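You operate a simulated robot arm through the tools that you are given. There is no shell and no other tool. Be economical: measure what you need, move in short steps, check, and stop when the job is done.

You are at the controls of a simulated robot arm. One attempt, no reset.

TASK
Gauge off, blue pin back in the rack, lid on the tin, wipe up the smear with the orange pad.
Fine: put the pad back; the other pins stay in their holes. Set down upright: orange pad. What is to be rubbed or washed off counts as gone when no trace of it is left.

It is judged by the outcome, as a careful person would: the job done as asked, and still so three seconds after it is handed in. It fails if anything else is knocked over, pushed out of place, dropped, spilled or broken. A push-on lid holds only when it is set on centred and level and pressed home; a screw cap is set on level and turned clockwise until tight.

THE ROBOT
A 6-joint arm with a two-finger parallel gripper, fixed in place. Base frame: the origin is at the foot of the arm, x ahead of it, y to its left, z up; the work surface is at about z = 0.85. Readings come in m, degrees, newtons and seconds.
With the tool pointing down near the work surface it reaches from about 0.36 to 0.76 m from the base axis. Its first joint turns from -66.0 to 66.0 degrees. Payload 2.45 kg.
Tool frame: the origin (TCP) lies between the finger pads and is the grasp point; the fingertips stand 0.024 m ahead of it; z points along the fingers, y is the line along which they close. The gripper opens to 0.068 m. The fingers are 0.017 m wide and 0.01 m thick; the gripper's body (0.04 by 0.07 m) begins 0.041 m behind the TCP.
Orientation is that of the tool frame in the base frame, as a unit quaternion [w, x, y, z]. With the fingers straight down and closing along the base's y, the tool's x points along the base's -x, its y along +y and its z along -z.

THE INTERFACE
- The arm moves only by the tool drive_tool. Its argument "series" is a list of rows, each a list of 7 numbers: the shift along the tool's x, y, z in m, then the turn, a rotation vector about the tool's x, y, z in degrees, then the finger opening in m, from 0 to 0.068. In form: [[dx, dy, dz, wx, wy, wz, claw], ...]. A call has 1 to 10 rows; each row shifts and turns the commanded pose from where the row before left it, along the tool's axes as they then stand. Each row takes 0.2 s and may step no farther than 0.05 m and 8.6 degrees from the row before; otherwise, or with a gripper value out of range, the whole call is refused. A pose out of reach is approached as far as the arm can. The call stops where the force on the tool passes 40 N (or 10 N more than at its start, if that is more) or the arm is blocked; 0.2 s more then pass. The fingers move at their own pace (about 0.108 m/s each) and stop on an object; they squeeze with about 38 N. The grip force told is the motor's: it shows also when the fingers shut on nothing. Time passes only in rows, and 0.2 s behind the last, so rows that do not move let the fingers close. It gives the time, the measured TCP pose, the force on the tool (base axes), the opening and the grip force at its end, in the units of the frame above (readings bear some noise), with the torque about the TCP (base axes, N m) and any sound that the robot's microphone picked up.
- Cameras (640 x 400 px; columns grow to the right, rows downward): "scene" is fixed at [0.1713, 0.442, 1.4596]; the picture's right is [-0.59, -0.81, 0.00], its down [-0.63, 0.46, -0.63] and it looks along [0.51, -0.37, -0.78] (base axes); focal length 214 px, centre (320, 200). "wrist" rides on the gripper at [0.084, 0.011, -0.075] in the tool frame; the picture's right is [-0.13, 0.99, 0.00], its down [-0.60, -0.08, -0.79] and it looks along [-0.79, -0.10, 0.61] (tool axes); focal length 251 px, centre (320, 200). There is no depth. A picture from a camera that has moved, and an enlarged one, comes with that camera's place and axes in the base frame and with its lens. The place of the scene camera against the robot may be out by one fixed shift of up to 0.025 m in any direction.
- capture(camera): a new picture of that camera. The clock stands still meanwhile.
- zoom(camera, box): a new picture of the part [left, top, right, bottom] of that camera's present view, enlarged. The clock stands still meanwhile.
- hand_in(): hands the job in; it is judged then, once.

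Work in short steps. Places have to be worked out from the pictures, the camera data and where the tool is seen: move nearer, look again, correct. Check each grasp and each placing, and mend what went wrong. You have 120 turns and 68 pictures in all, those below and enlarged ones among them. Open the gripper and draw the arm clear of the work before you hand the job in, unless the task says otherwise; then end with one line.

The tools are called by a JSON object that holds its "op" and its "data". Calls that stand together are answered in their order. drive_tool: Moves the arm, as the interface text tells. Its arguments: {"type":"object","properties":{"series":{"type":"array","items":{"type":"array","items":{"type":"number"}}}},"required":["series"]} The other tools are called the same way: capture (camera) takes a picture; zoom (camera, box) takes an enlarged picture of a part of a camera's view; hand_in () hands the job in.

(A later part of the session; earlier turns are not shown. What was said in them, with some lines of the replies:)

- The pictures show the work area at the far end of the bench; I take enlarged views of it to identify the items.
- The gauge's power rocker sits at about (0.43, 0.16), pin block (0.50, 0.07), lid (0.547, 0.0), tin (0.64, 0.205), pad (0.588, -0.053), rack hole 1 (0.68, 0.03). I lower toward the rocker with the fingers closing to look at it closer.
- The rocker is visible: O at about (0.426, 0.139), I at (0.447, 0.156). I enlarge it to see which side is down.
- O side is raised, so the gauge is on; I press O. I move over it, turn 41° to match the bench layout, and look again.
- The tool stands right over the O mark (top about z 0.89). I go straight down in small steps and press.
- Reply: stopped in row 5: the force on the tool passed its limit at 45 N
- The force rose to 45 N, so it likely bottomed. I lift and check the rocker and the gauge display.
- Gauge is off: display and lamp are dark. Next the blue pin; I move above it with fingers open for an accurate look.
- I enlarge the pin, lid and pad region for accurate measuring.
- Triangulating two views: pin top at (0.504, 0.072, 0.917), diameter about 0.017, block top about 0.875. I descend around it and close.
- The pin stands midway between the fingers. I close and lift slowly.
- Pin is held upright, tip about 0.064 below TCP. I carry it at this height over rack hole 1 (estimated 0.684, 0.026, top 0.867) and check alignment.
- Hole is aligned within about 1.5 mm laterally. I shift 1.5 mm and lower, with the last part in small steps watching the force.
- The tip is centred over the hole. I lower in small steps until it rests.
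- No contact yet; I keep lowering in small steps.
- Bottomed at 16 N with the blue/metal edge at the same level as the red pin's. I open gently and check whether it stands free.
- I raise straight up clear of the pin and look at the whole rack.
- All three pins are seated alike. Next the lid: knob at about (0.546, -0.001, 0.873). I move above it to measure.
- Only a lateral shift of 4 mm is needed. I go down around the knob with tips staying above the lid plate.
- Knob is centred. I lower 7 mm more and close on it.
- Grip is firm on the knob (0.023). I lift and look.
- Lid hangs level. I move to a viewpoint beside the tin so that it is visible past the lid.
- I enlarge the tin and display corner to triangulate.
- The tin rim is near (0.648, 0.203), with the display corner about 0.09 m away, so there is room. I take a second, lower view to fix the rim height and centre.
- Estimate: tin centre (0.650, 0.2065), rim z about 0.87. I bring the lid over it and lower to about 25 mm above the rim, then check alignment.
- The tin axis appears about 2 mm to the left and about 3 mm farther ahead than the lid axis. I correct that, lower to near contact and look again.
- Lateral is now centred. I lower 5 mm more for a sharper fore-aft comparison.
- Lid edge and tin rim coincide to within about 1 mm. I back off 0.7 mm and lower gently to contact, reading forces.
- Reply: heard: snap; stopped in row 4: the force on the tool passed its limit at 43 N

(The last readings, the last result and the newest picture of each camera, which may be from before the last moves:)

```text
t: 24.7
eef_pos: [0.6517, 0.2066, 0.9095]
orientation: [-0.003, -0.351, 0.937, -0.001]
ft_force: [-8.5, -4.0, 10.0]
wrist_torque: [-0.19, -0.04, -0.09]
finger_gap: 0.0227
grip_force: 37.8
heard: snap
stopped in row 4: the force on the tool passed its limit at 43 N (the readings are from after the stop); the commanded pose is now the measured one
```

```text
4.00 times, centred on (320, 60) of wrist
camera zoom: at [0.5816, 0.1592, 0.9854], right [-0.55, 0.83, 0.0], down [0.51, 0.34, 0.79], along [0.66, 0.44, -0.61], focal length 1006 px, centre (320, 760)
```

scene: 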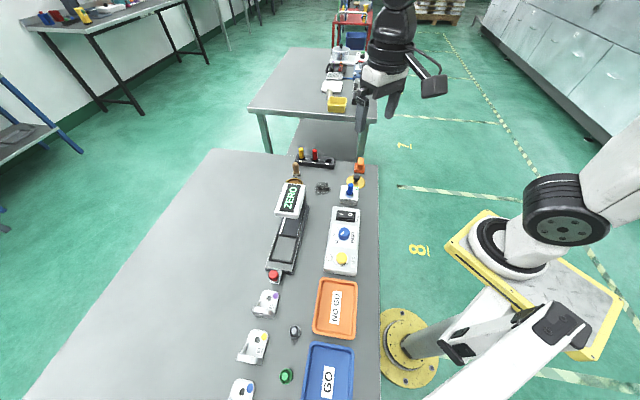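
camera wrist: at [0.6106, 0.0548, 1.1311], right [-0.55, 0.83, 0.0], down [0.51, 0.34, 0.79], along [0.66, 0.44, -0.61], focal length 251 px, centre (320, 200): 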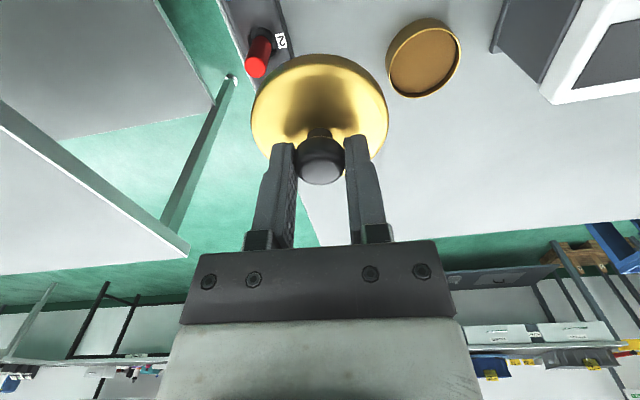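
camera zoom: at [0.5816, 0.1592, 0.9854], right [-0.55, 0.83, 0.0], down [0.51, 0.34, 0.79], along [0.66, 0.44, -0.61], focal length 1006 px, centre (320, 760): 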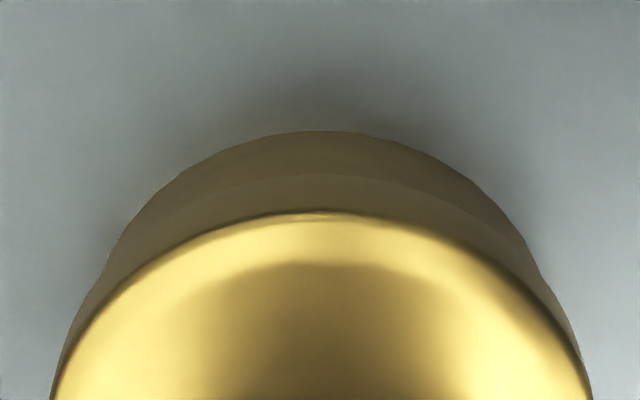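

A snap was heard: the lid engaged. I release, rise and check that it sits level.

{"op": "drive_tool", "data": {"series": [[0, 0, 0, 0, 0, 0, 0.03], [0, 0, 0, 0, 0, 0, 0.045], [0, 0, -0.03, 0, 0, 0, 0.045], [0, 0, -0.04, 0, 0, 0, 0.045], [0, 0, -0.03, 0, 0, 0, 0.045], [0, 0, 0, 0, 0, 0, 0.045]]}}

{"op": "zoom", "data": {"camera": "wrist", "box": [200, 0, 440, 150]}}

{"op": "zoom", "data": {"camera": "scene", "box": [270, 140, 366, 200]}}

```text
t: 26.1
eef_pos: [0.6502, 0.2036, 1.008]
orientation: [-0.002, -0.351, 0.936, 0.0]
ft_force: [-0.1, -0.9, -0.1]
wrist_torque: [-0.02, -0.03, 0.01]
finger_gap: 0.0451
grip_force: 0.0
```

```text
2.67 times, centred on (320, 75) of wrist
camera zoom: at [0.5808, 0.1579, 1.0839], right [-0.55, 0.83, 0.0], down [0.51, 0.34, 0.79], along [0.66, 0.44, -0.61], focal length 670 px, centre (320, 533)
```

zoom: 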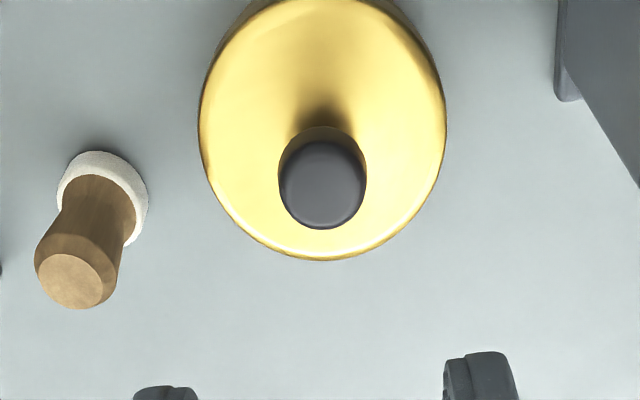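

```text
6.67 times, centred on (318, 170) of scene
camera zoom: at [0.1713, 0.442, 1.4596], right [-0.59, -0.81, 0.0], down [-0.63, 0.46, -0.63], along [0.51, -0.37, -0.78], focal length 1430 px, centre (333, 400)
```

zoom: 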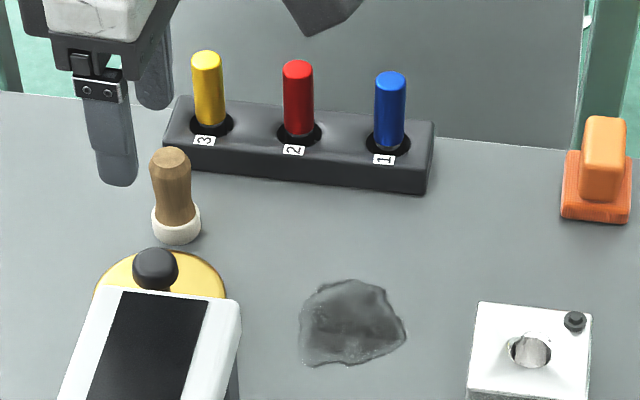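

The lid sits level and centred. Now the pad near (0.588, -0.053): I move above it and look.

{"op": "drive_tool", "data": {"series": [[0.0359, -0.02555, -0.01, 0, 0, 0, 0.06], [0.0359, -0.02555, 0, 0, 0, 0, 0.06], [0.0359, -0.02555, 0, 0, 0, 0, 0.06], [0.0359, -0.02555, 0, 0, 0, 0, 0.06], [0.0359, -0.02555, 0, 0, 0, 0, 0.06], [0.0359, -0.02555, 0.0, 0, 0, 0, 0.06], [0, 0, 0, 0, 0, 0, 0.06]]}}

{"op": "zoom", "data": {"camera": "wrist", "box": [200, 0, 440, 150]}}

```text
t: 27.7
eef_pos: [0.5914, -0.05, 1.0219]
orientation: [-0.002, -0.351, 0.936, 0.001]
ft_force: [0.4, -0.5, 0.8]
wrist_torque: [0.01, 0.01, 0.0]
finger_gap: 0.0599
grip_force: 0.1
```

```text
2.67 times, centred on (320, 75) of wrist
camera zoom: at [0.5219, -0.097, 1.0976], right [-0.55, 0.83, 0.0], down [0.51, 0.34, 0.79], along [0.66, 0.44, -0.61], focal length 670 px, centre (320, 533)
```

zoom: 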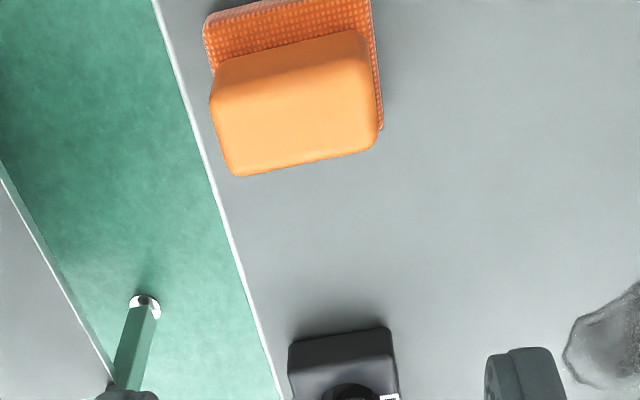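

The pad's handle (about 0.046 wide across the fingers) is near (0.589, -0.057), top about 0.89. I shift and lower partway, then look again.

{"op": "drive_tool", "data": {"series": [[0.0064, -0.0037, 0.03, 0, 0, 0, 0.068], [0, 0, 0.032, 0, 0, 0, 0.068], [0, 0, 0, 0, 0, 0, 0.068]]}}

{"op": "zoom", "data": {"camera": "wrist", "box": [160, 0, 480, 200]}}

{"op": "zoom", "data": {"camera": "scene", "box": [320, 140, 400, 190]}}

```text
t: 28.5
eef_pos: [0.5887, -0.0579, 0.9586]
orientation: [-0.001, -0.35, 0.937, 0.0]
ft_force: [-0.3, -0.1, 0.5]
wrist_torque: [0.03, -0.02, -0.02]
finger_gap: 0.068
grip_force: 0.1
```

```text
2.00 times, centred on (320, 100) of wrist
camera zoom: at [0.5193, -0.1038, 1.0345], right [-0.55, 0.83, 0.0], down [0.51, 0.34, 0.79], along [0.66, 0.44, -0.61], focal length 503 px, centre (320, 400)
```

zoom: 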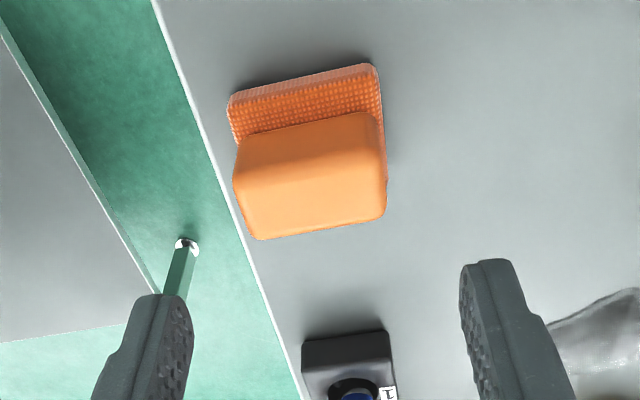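

```text
8.00 times, centred on (360, 165) of scene
camera zoom: at [0.1713, 0.442, 1.4596], right [-0.59, -0.81, 0.0], down [-0.63, 0.46, -0.63], along [0.51, -0.37, -0.78], focal length 1716 px, centre (0, 480)
```

zoom: 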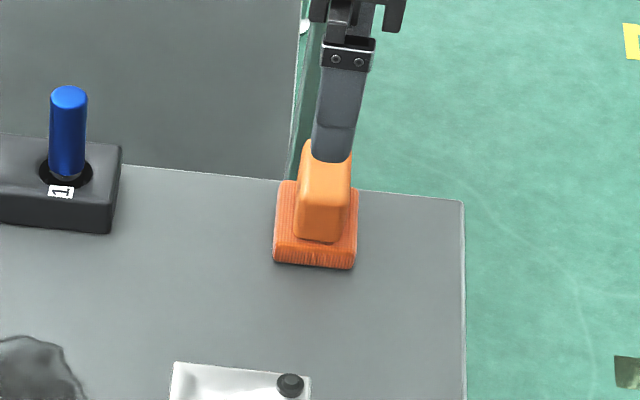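

Handle is about 6° turned against the fingers, centred within 1 mm; top about 0.894. I align, descend with tips kept above the pad base, and grip.

{"op": "drive_tool", "data": {"series": [[0, -0.001, 0.02, 0, 0, -6, 0.068], [-0.001, 0, 0.03, 0, 0, 0, 0.068], [0, 0, 0.012, 0, 0, 0, 0.068], [0, 0, 0.005, 0, 0, 0, 0.068], [0, 0, 0, 0, 0, 0, 0.068]]}}

{"op": "zoom", "data": {"camera": "wrist", "box": [160, 40, 480, 240]}}

```text
t: 29.7
eef_pos: [0.5884, -0.0581, 0.8921]
orientation: [-0.002, -0.399, 0.917, 0.001]
ft_force: [0.5, -0.3, 0.7]
wrist_torque: [0.01, -0.01, 0.02]
finger_gap: 0.0683
grip_force: 0.0
```

```text
2.00 times, centred on (320, 140) of wrist
camera zoom: at [0.5248, -0.1106, 0.9663], right [-0.64, 0.77, 0.0], down [0.47, 0.39, 0.79], along [0.61, 0.5, -0.61], focal length 503 px, centre (320, 320)
```

zoom: 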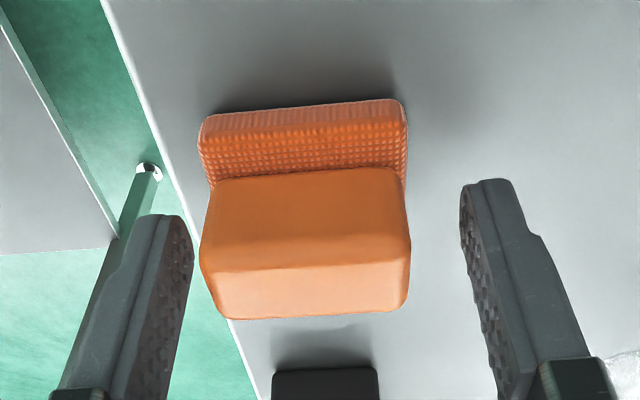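

The handle lies about 3.5 mm left of the finger centre; I shift, then close.

{"op": "drive_tool", "data": {"series": [[0, -0.0035, 0, 0, 0, 0, 0.068], [0, 0, 0.002, 0, 0, 0, 0.068], [0, 0, 0, 0, 0, 0, 0.03], [0, 0, 0, 0, 0, 0, 0.03], [0, 0, 0, 0, 0, 0, 0.02]]}}

{"op": "zoom", "data": {"camera": "wrist", "box": [160, 40, 480, 240]}}

```text
t: 30.9
eef_pos: [0.5902, -0.0597, 0.8887]
orientation: [-0.001, -0.399, 0.917, 0.0]
ft_force: [-0.9, -0.6, -0.4]
wrist_torque: [-0.01, -0.02, -0.01]
finger_gap: 0.045
grip_force: 37.4
```

```text
2.00 times, centred on (320, 140) of wrist
camera zoom: at [0.5268, -0.1136, 0.9647], right [-0.64, 0.77, 0.0], down [0.47, 0.39, 0.79], along [0.61, 0.5, -0.61], focal length 503 px, centre (320, 320)
```

zoom: 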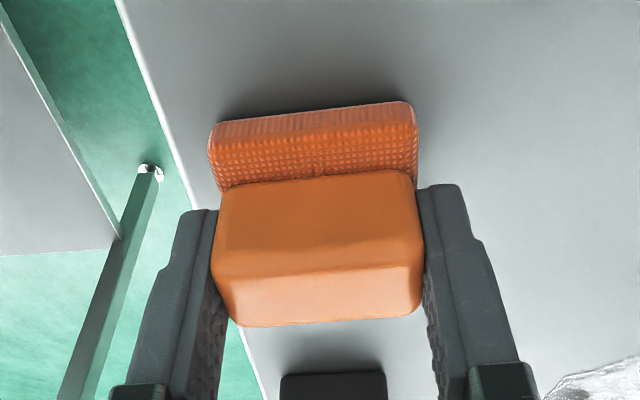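

Handle is gripped (0.045); home pose noted as (0.590, -0.060, 0.8887), yaw 47°. I lift and carry the pad over the smear centre (0.600, 0.127).

{"op": "drive_tool", "data": {"series": [[0, 0, -0.02, 0, 0, 0, 0.02], [0, 0, -0.035, 0, 0, 0, 0.02], [-0.0359, 0.03, 0, 0, 0, 0, 0.02], [-0.0359, 0.03, 0, 0, 0, 0, 0.02], [-0.0359, 0.03, 0, 0, 0, 0, 0.02], [-0.0359, 0.03, 0, 0, 0, 0, 0.02], [0, 0, 0, 0, 0, 0, 0.02]]}}

{"op": "capture", "data": {"camera": "wrist"}}

{"op": "zoom", "data": {"camera": "scene", "box": [270, 140, 366, 200]}}

```text
t: 32.5
eef_pos: [0.6015, 0.1288, 0.9431]
orientation: [-0.002, -0.398, 0.917, 0.001]
ft_force: [-0.8, -0.3, -0.3]
wrist_torque: [0.02, -0.02, -0.01]
finger_gap: 0.045
grip_force: 37.9
```

```text
18 pictures are left
camera wrist: at [0.5362, 0.0752, 1.0187], right [-0.64, 0.77, 0.0], down [0.47, 0.39, 0.79], along [0.61, 0.5, -0.61], focal length 251 px, centre (320, 200)
```

wrist: 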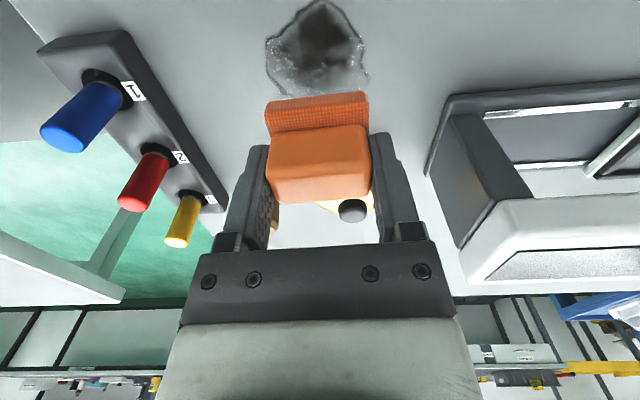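

```text
6.67 times, centred on (318, 170) of scene
camera zoom: at [0.1713, 0.442, 1.4596], right [-0.59, -0.81, 0.0], down [-0.63, 0.46, -0.63], along [0.51, -0.37, -0.78], focal length 1430 px, centre (333, 400)
```

zoom: 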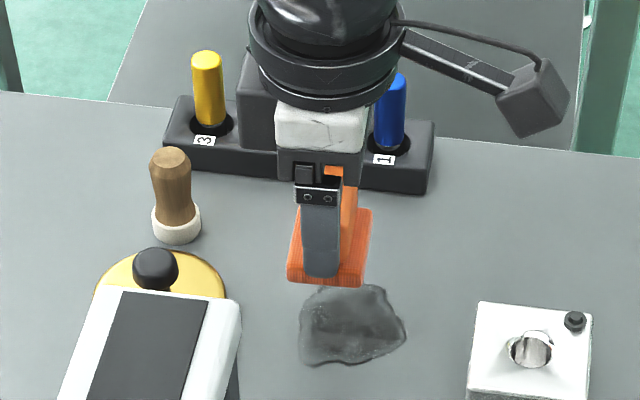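

Smear spans roughly ±0.035 m about (0.597, 0.124). I lower the pad onto it and feel for contact.

{"op": "drive_tool", "data": {"series": [[0, 0, 0.035, 0, 0, 0, 0.02], [0, 0, 0.015, 0, 0, 0, 0.02], [0, 0, 0.004, 0, 0, 0, 0.02], [0, 0, 0.001, 0, 0, 0, 0.02]]}}

```text
t: 33.5
eef_pos: [0.6016, 0.1256, 0.8887]
orientation: [-0.001, -0.399, 0.917, 0.0]
ft_force: [-2.1, 1.6, 7.1]
wrist_torque: [-0.02, 0.13, -0.03]
finger_gap: 0.0452
grip_force: 37.9
```

Contact at 7 N. I press a millimetre more and wipe the middle lane back and forth.

{"op": "drive_tool", "data": {"series": [[0, 0, 0.001, 0, 0, 0, 0.02], [-0.018, 0, 0, 0, 0, 0, 0.02], [0.03, 0, 0, 0, 0, 0, 0.02], [0.03, 0, 0, 0, 0, 0, 0.02], [-0.03, 0, 0, 0, 0, 0, 0.02], [-0.03, 0, 0, 0, 0, 0, 0.02], [0.03, 0, 0, 0, 0, 0, 0.02], [0.03, 0, 0, 0, 0, 0, 0.02]]}}

{"op": "zoom", "data": {"camera": "scene", "box": [270, 140, 366, 200]}}

```text
t: 35.3
eef_pos: [0.5752, 0.0948, 0.8883]
orientation: [0.001, -0.399, 0.917, 0.0]
ft_force: [5.6, 5.2, 21.0]
wrist_torque: [0.16, -0.04, -0.07]
finger_gap: 0.045
grip_force: 37.4
```

```text
6.67 times, centred on (318, 170) of scene
camera zoom: at [0.1711, 0.4421, 1.4596], right [-0.59, -0.81, 0.0], down [-0.63, 0.46, -0.63], along [0.51, -0.37, -0.78], focal length 1430 px, centre (333, 400)
```

zoom: 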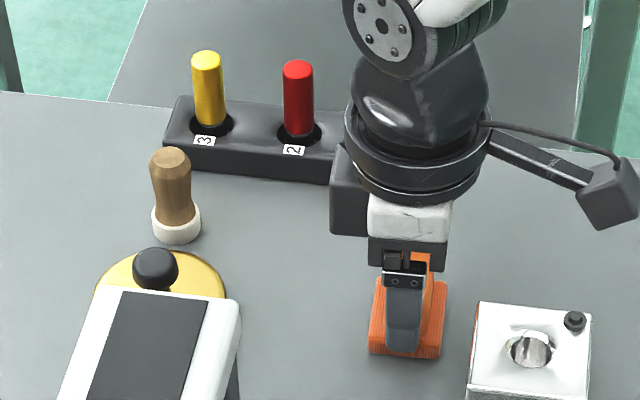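

The smear already looks mostly gone; I wipe both side lanes as well to be sure, with the same pressure.

{"op": "drive_tool", "data": {"series": [[0, -0.02, 0, 0, 0, 0, 0.02], [-0.03, 0, 0, 0, 0, 0, 0.02], [-0.03, 0, 0, 0, 0, 0, 0.02], [0, 0.02, 0, 0, 0, 0, 0.02], [0, 0.02, 0, 0, 0, 0, 0.02], [0.03, 0, 0, 0, 0, 0, 0.02], [0.03, 0, 0, 0, 0, 0, 0.02], [-0.03, 0, 0, 0, 0, 0, 0.02]]}}

{"op": "drive_tool", "data": {"series": [[0, -0.02, 0, 0, 0, 0, 0.02], [0, 0, -0.03, 0, 0, 0, 0.02], [0, 0, -0.03, 0, 0, 0, 0.02], [0, -0.04, 0, 0, 0, 0, 0.02], [0.04, -0.02, 0, 0, 0, 0, 0.02], [0, 0, 0, 0, 0, 0, 0.02]]}}

{"op": "capture", "data": {"camera": "wrist"}}

{"op": "zoom", "data": {"camera": "scene", "box": [270, 140, 366, 200]}}

```text
t: 37.1
eef_pos: [0.577, 0.1297, 0.8878]
orientation: [-0.004, -0.399, 0.917, 0.001]
ft_force: [-4.5, -5.4, 19.0]
wrist_torque: [-0.11, -0.07, -0.04]
finger_gap: 0.0449
grip_force: 38.2
```

```text
t: 38.5
eef_pos: [0.6103, 0.0465, 0.9448]
orientation: [-0.002, -0.399, 0.917, 0.0]
ft_force: [-0.6, -0.1, -0.9]
wrist_torque: [-0.02, 0.01, 0.01]
finger_gap: 0.045
grip_force: 37.7
```

```text
15 pictures are left
camera wrist: at [0.5453, -0.0066, 1.0202], right [-0.64, 0.77, 0.0], down [0.47, 0.39, 0.79], along [0.61, 0.5, -0.61], focal length 251 px, centre (320, 200)
```

wrist: 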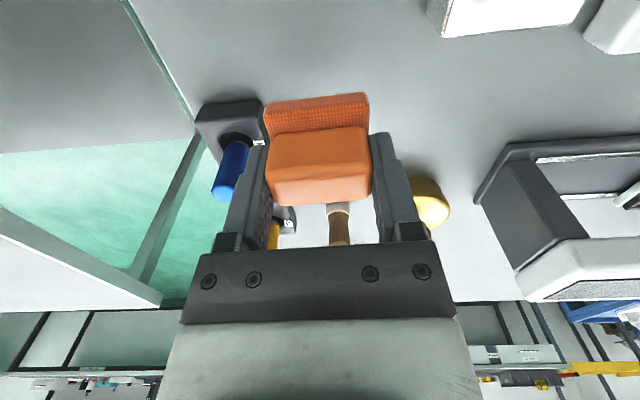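

```text
6.67 times, centred on (318, 170) of scene
camera zoom: at [0.1714, 0.442, 1.4596], right [-0.59, -0.81, 0.0], down [-0.63, 0.46, -0.63], along [0.51, -0.37, -0.78], focal length 1430 px, centre (333, 400)
```

zoom: 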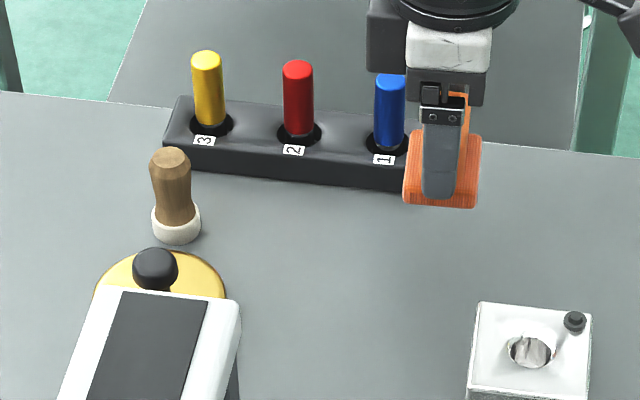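

The surface looks clean; I enlarge the spot for any faint trace.

{"op": "zoom", "data": {"camera": "scene", "box": [302, 168, 350, 198]}}

{"op": "zoom", "data": {"camera": "wrist", "box": [340, 0, 500, 100]}}

```text
13.33 times, centred on (326, 183) of scene
camera zoom: at [0.1714, 0.442, 1.4596], right [-0.59, -0.81, 0.0], down [-0.63, 0.46, -0.63], along [0.51, -0.37, -0.78], focal length 2860 px, centre (240, 427)
```

zoom: 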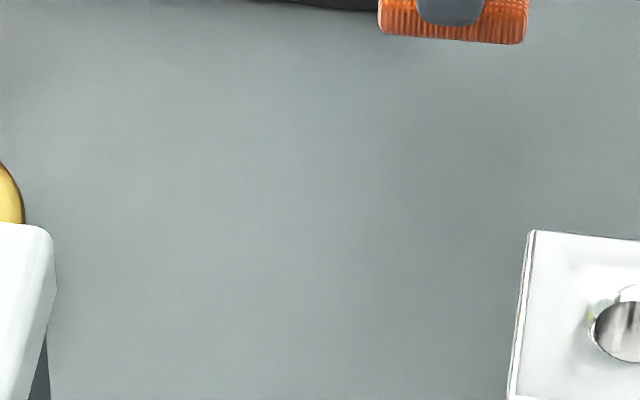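

```text
4.00 times, centred on (420, 50) of wrist
camera zoom: at [0.5453, -0.0066, 1.0202], right [-0.64, 0.77, 0.0], down [0.47, 0.39, 0.79], along [0.61, 0.5, -0.61], focal length 1006 px, centre (-80, 800)
```

zoom: 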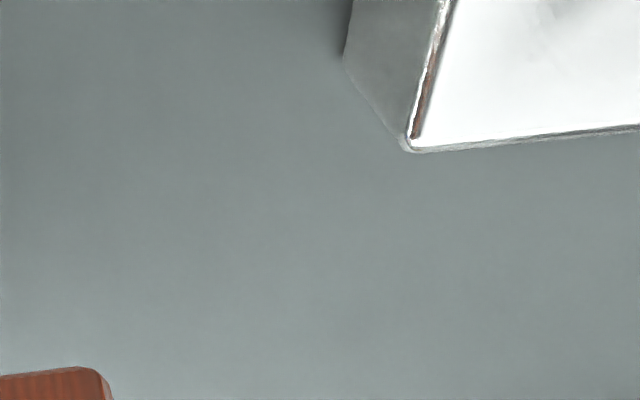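

No trace left. I carry the pad back to its starting place and lower it to just touching.

{"op": "drive_tool", "data": {"series": [[0.0306, -0.02, 0, 0, 0, 0, 0.02], [0.0305, -0.02, 0, 0, 0, 0, 0.02], [0.0305, -0.0195, 0, 0, 0, 0, 0.02], [0, 0, 0.04, 0, 0, 0, 0.02], [0, 0, 0.015, 0, 0, 0, 0.02], [0, 0, 0.003, 0, 0, 0, 0.02], [0, 0, 0.0, 0, 0, 0, 0.02]]}}

{"op": "zoom", "data": {"camera": "wrist", "box": [160, 40, 480, 240]}}

```text
t: 40.1
eef_pos: [0.5923, -0.0609, 0.8905]
orientation: [-0.002, -0.399, 0.917, 0.0]
ft_force: [-0.3, 0.3, 0.6]
wrist_torque: [0.02, 0.03, 0.0]
finger_gap: 0.0451
grip_force: 37.9
```

```text
2.00 times, centred on (320, 140) of wrist
camera zoom: at [0.5268, -0.1138, 0.9647], right [-0.64, 0.77, 0.0], down [0.47, 0.39, 0.79], along [0.61, 0.5, -0.61], focal length 503 px, centre (320, 320)
```

zoom: 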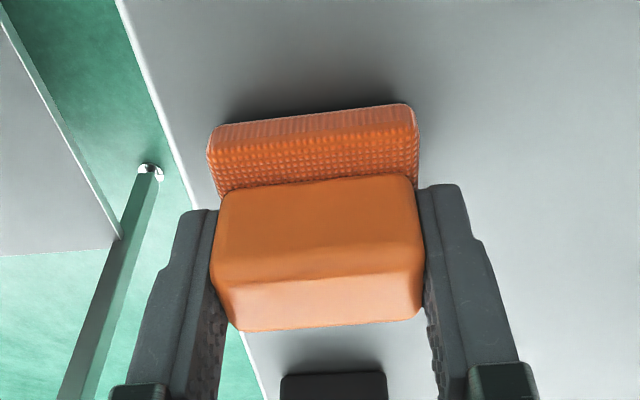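

The view matches the original place; I lower the last bit until contact, release and rise.

{"op": "drive_tool", "data": {"series": [[0, 0, 0.001, 0, 0, 0, 0.02], [0, 0, 0.0005, 0, 0, 0, 0.02]]}}

{"op": "drive_tool", "data": {"series": [[0, 0, 0, 0, 0, 0, 0.055], [0, 0, 0, 0, 0, 0, 0.068], [0, 0, 0, 0, 0, 0, 0.068], [0, 0, -0.03, 0, 0, 0, 0.068], [0, 0, -0.045, 0, 0, 0, 0.068], [0, 0, -0.045, 0, 0, 0, 0.068], [0.04, 0, -0.04, 0, 0, 0, 0.068], [0.045, 0, -0.02, 0, 0, 0, 0.068], [0, 0, 0, 0, 0, 0, 0.068]]}}

{"op": "capture", "data": {"camera": "scene"}}

{"op": "zoom", "data": {"camera": "scene", "box": [270, 140, 398, 220]}}

{"op": "capture", "data": {"camera": "wrist"}}

```text
t: 40.7
eef_pos: [0.5907, -0.0612, 0.8878]
orientation: [-0.003, -0.398, 0.917, 0.0]
ft_force: [-0.5, -0.1, 0.1]
wrist_torque: [0.02, -0.02, 0.02]
finger_gap: 0.0451
grip_force: 37.6
```

```text
refused: row 7 steps farther than a row can; nothing moved
```

```text
10 pictures are left
```

scene: 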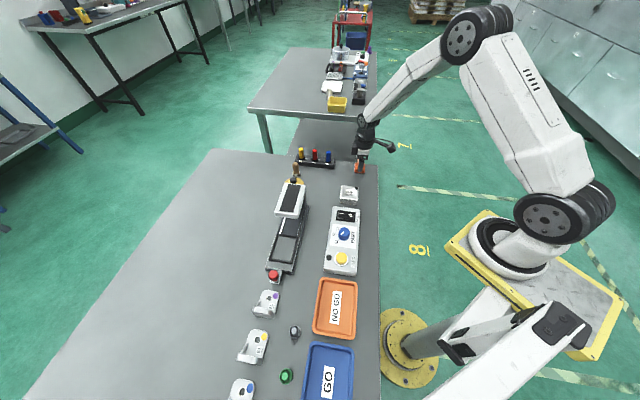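

```text
5.00 times, centred on (334, 180) of scene
camera zoom: at [0.1713, 0.442, 1.4596], right [-0.59, -0.81, 0.0], down [-0.63, 0.46, -0.63], along [0.51, -0.37, -0.78], focal length 1072 px, centre (250, 300)
```

zoom: 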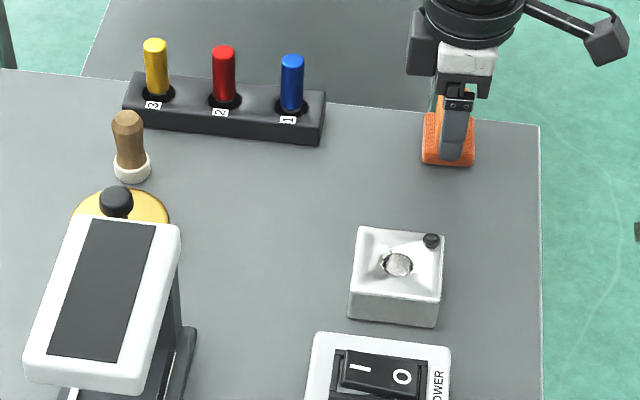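

```text
8 pictures are left
camera wrist: at [0.5266, -0.1139, 0.9634], right [-0.64, 0.77, 0.0], down [0.47, 0.39, 0.79], along [0.61, 0.5, -0.61], focal length 251 px, centre (320, 200)
```

wrist: 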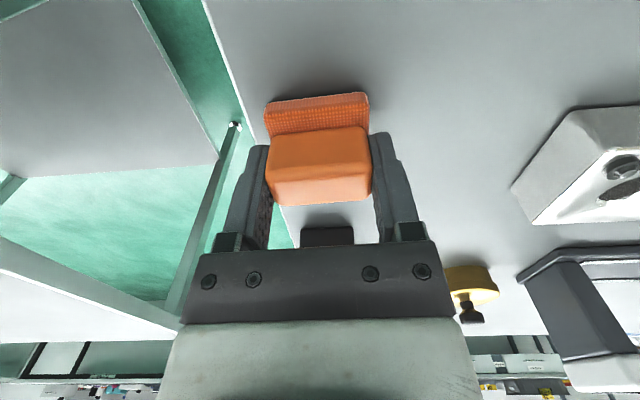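

The release call was refused (step too long), so the pad is still held with no contact yet. I lower in half-millimetre steps to touch.

{"op": "drive_tool", "data": {"series": [[0, 0, 0.0005, 0, 0, 0, 0.02], [0, 0, 0.0005, 0, 0, 0, 0.02], [0, 0, 0, 0, 0, 0, 0.02]]}}

```text
t: 41.5
eef_pos: [0.5918, -0.0612, 0.8867]
orientation: [-0.002, -0.399, 0.917, -0.001]
ft_force: [-2.6, -1.2, 8.4]
wrist_torque: [-0.04, 0.02, -0.03]
finger_gap: 0.0451
grip_force: 37.6
```

Contact at 8 N: the pad stands on the bench. I open and retreat straight up, then back.

{"op": "drive_tool", "data": {"series": [[0, 0, 0, 0, 0, 0, 0.055], [0, 0, 0, 0, 0, 0, 0.068], [0, 0, 0, 0, 0, 0, 0.068], [0, 0, -0.03, 0, 0, 0, 0.068], [0, 0, -0.045, 0, 0, 0, 0.068], [0, 0, -0.045, 0, 0, 0, 0.068], [0, 0, -0.045, 0, 0, 0, 0.068], [0.04, 0, -0.02, 0, 0, 0, 0.068], [0.04, 0, -0.02, 0, 0, 0, 0.068], [0, 0, 0, 0, 0, 0, 0.068]]}}

{"op": "zoom", "data": {"camera": "scene", "box": [270, 140, 398, 220]}}

{"op": "capture", "data": {"camera": "wrist"}}

```text
t: 43.7
eef_pos: [0.5351, -0.1181, 1.0923]
orientation: [-0.002, -0.399, 0.917, 0.001]
ft_force: [-0.2, -0.2, -0.3]
wrist_torque: [0.02, -0.04, 0.03]
finger_gap: 0.0682
grip_force: 0.1
```

```text
5.00 times, centred on (334, 180) of scene
camera zoom: at [0.1713, 0.442, 1.4596], right [-0.59, -0.81, 0.0], down [-0.63, 0.46, -0.63], along [0.51, -0.37, -0.78], focal length 1072 px, centre (250, 300)
```

zoom: 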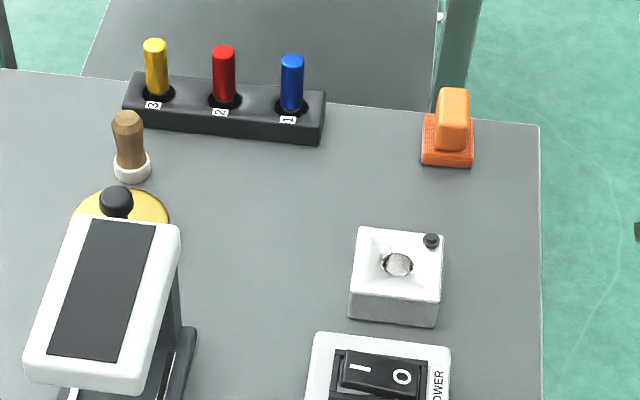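

```text
6 pictures are left
camera wrist: at [0.4712, -0.1727, 1.1686], right [-0.64, 0.77, 0.0], down [0.47, 0.39, 0.79], along [0.61, 0.5, -0.61], focal length 251 px, centre (320, 200)
```

wrist: 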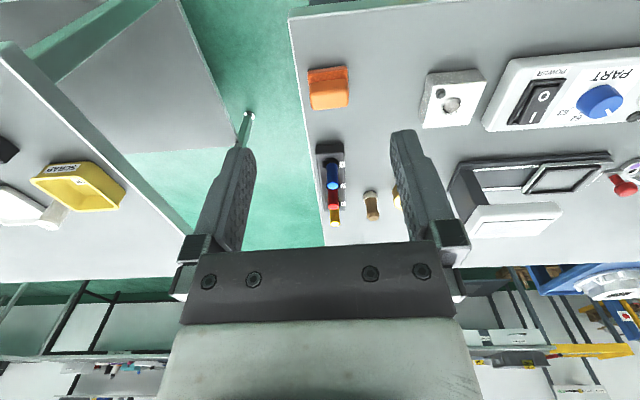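

Everything is in place; one last close look at the lid before handing in.

{"op": "zoom", "data": {"camera": "scene", "box": [276, 155, 316, 180]}}

```text
16.00 times, centred on (296, 168) of scene
camera zoom: at [0.1713, 0.442, 1.4596], right [-0.59, -0.81, 0.0], down [-0.63, 0.46, -0.63], along [0.51, -0.37, -0.78], focal length 3432 px, centre (704, 720)
```

zoom: 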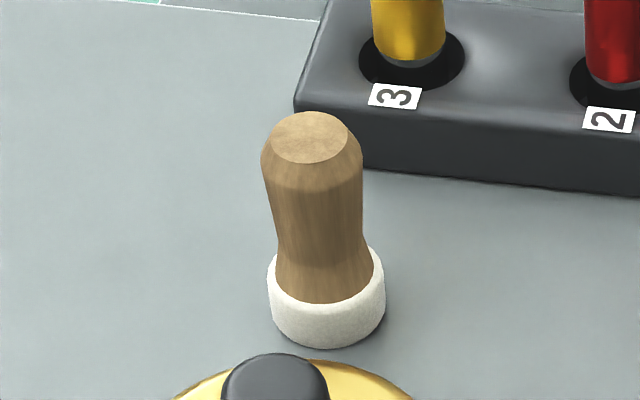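

The lid sits level, the snap was heard, the arm is clear and the gripper open; I hand in.

{"op": "hand_in", "data": {}}

```text
The job is handed in.
```

The gauge is off, the blue pin is in rack hole 1, the lid is snapped onto the tin, the smear is wiped away with no visible trace, and the orange pad is back upright in its place.
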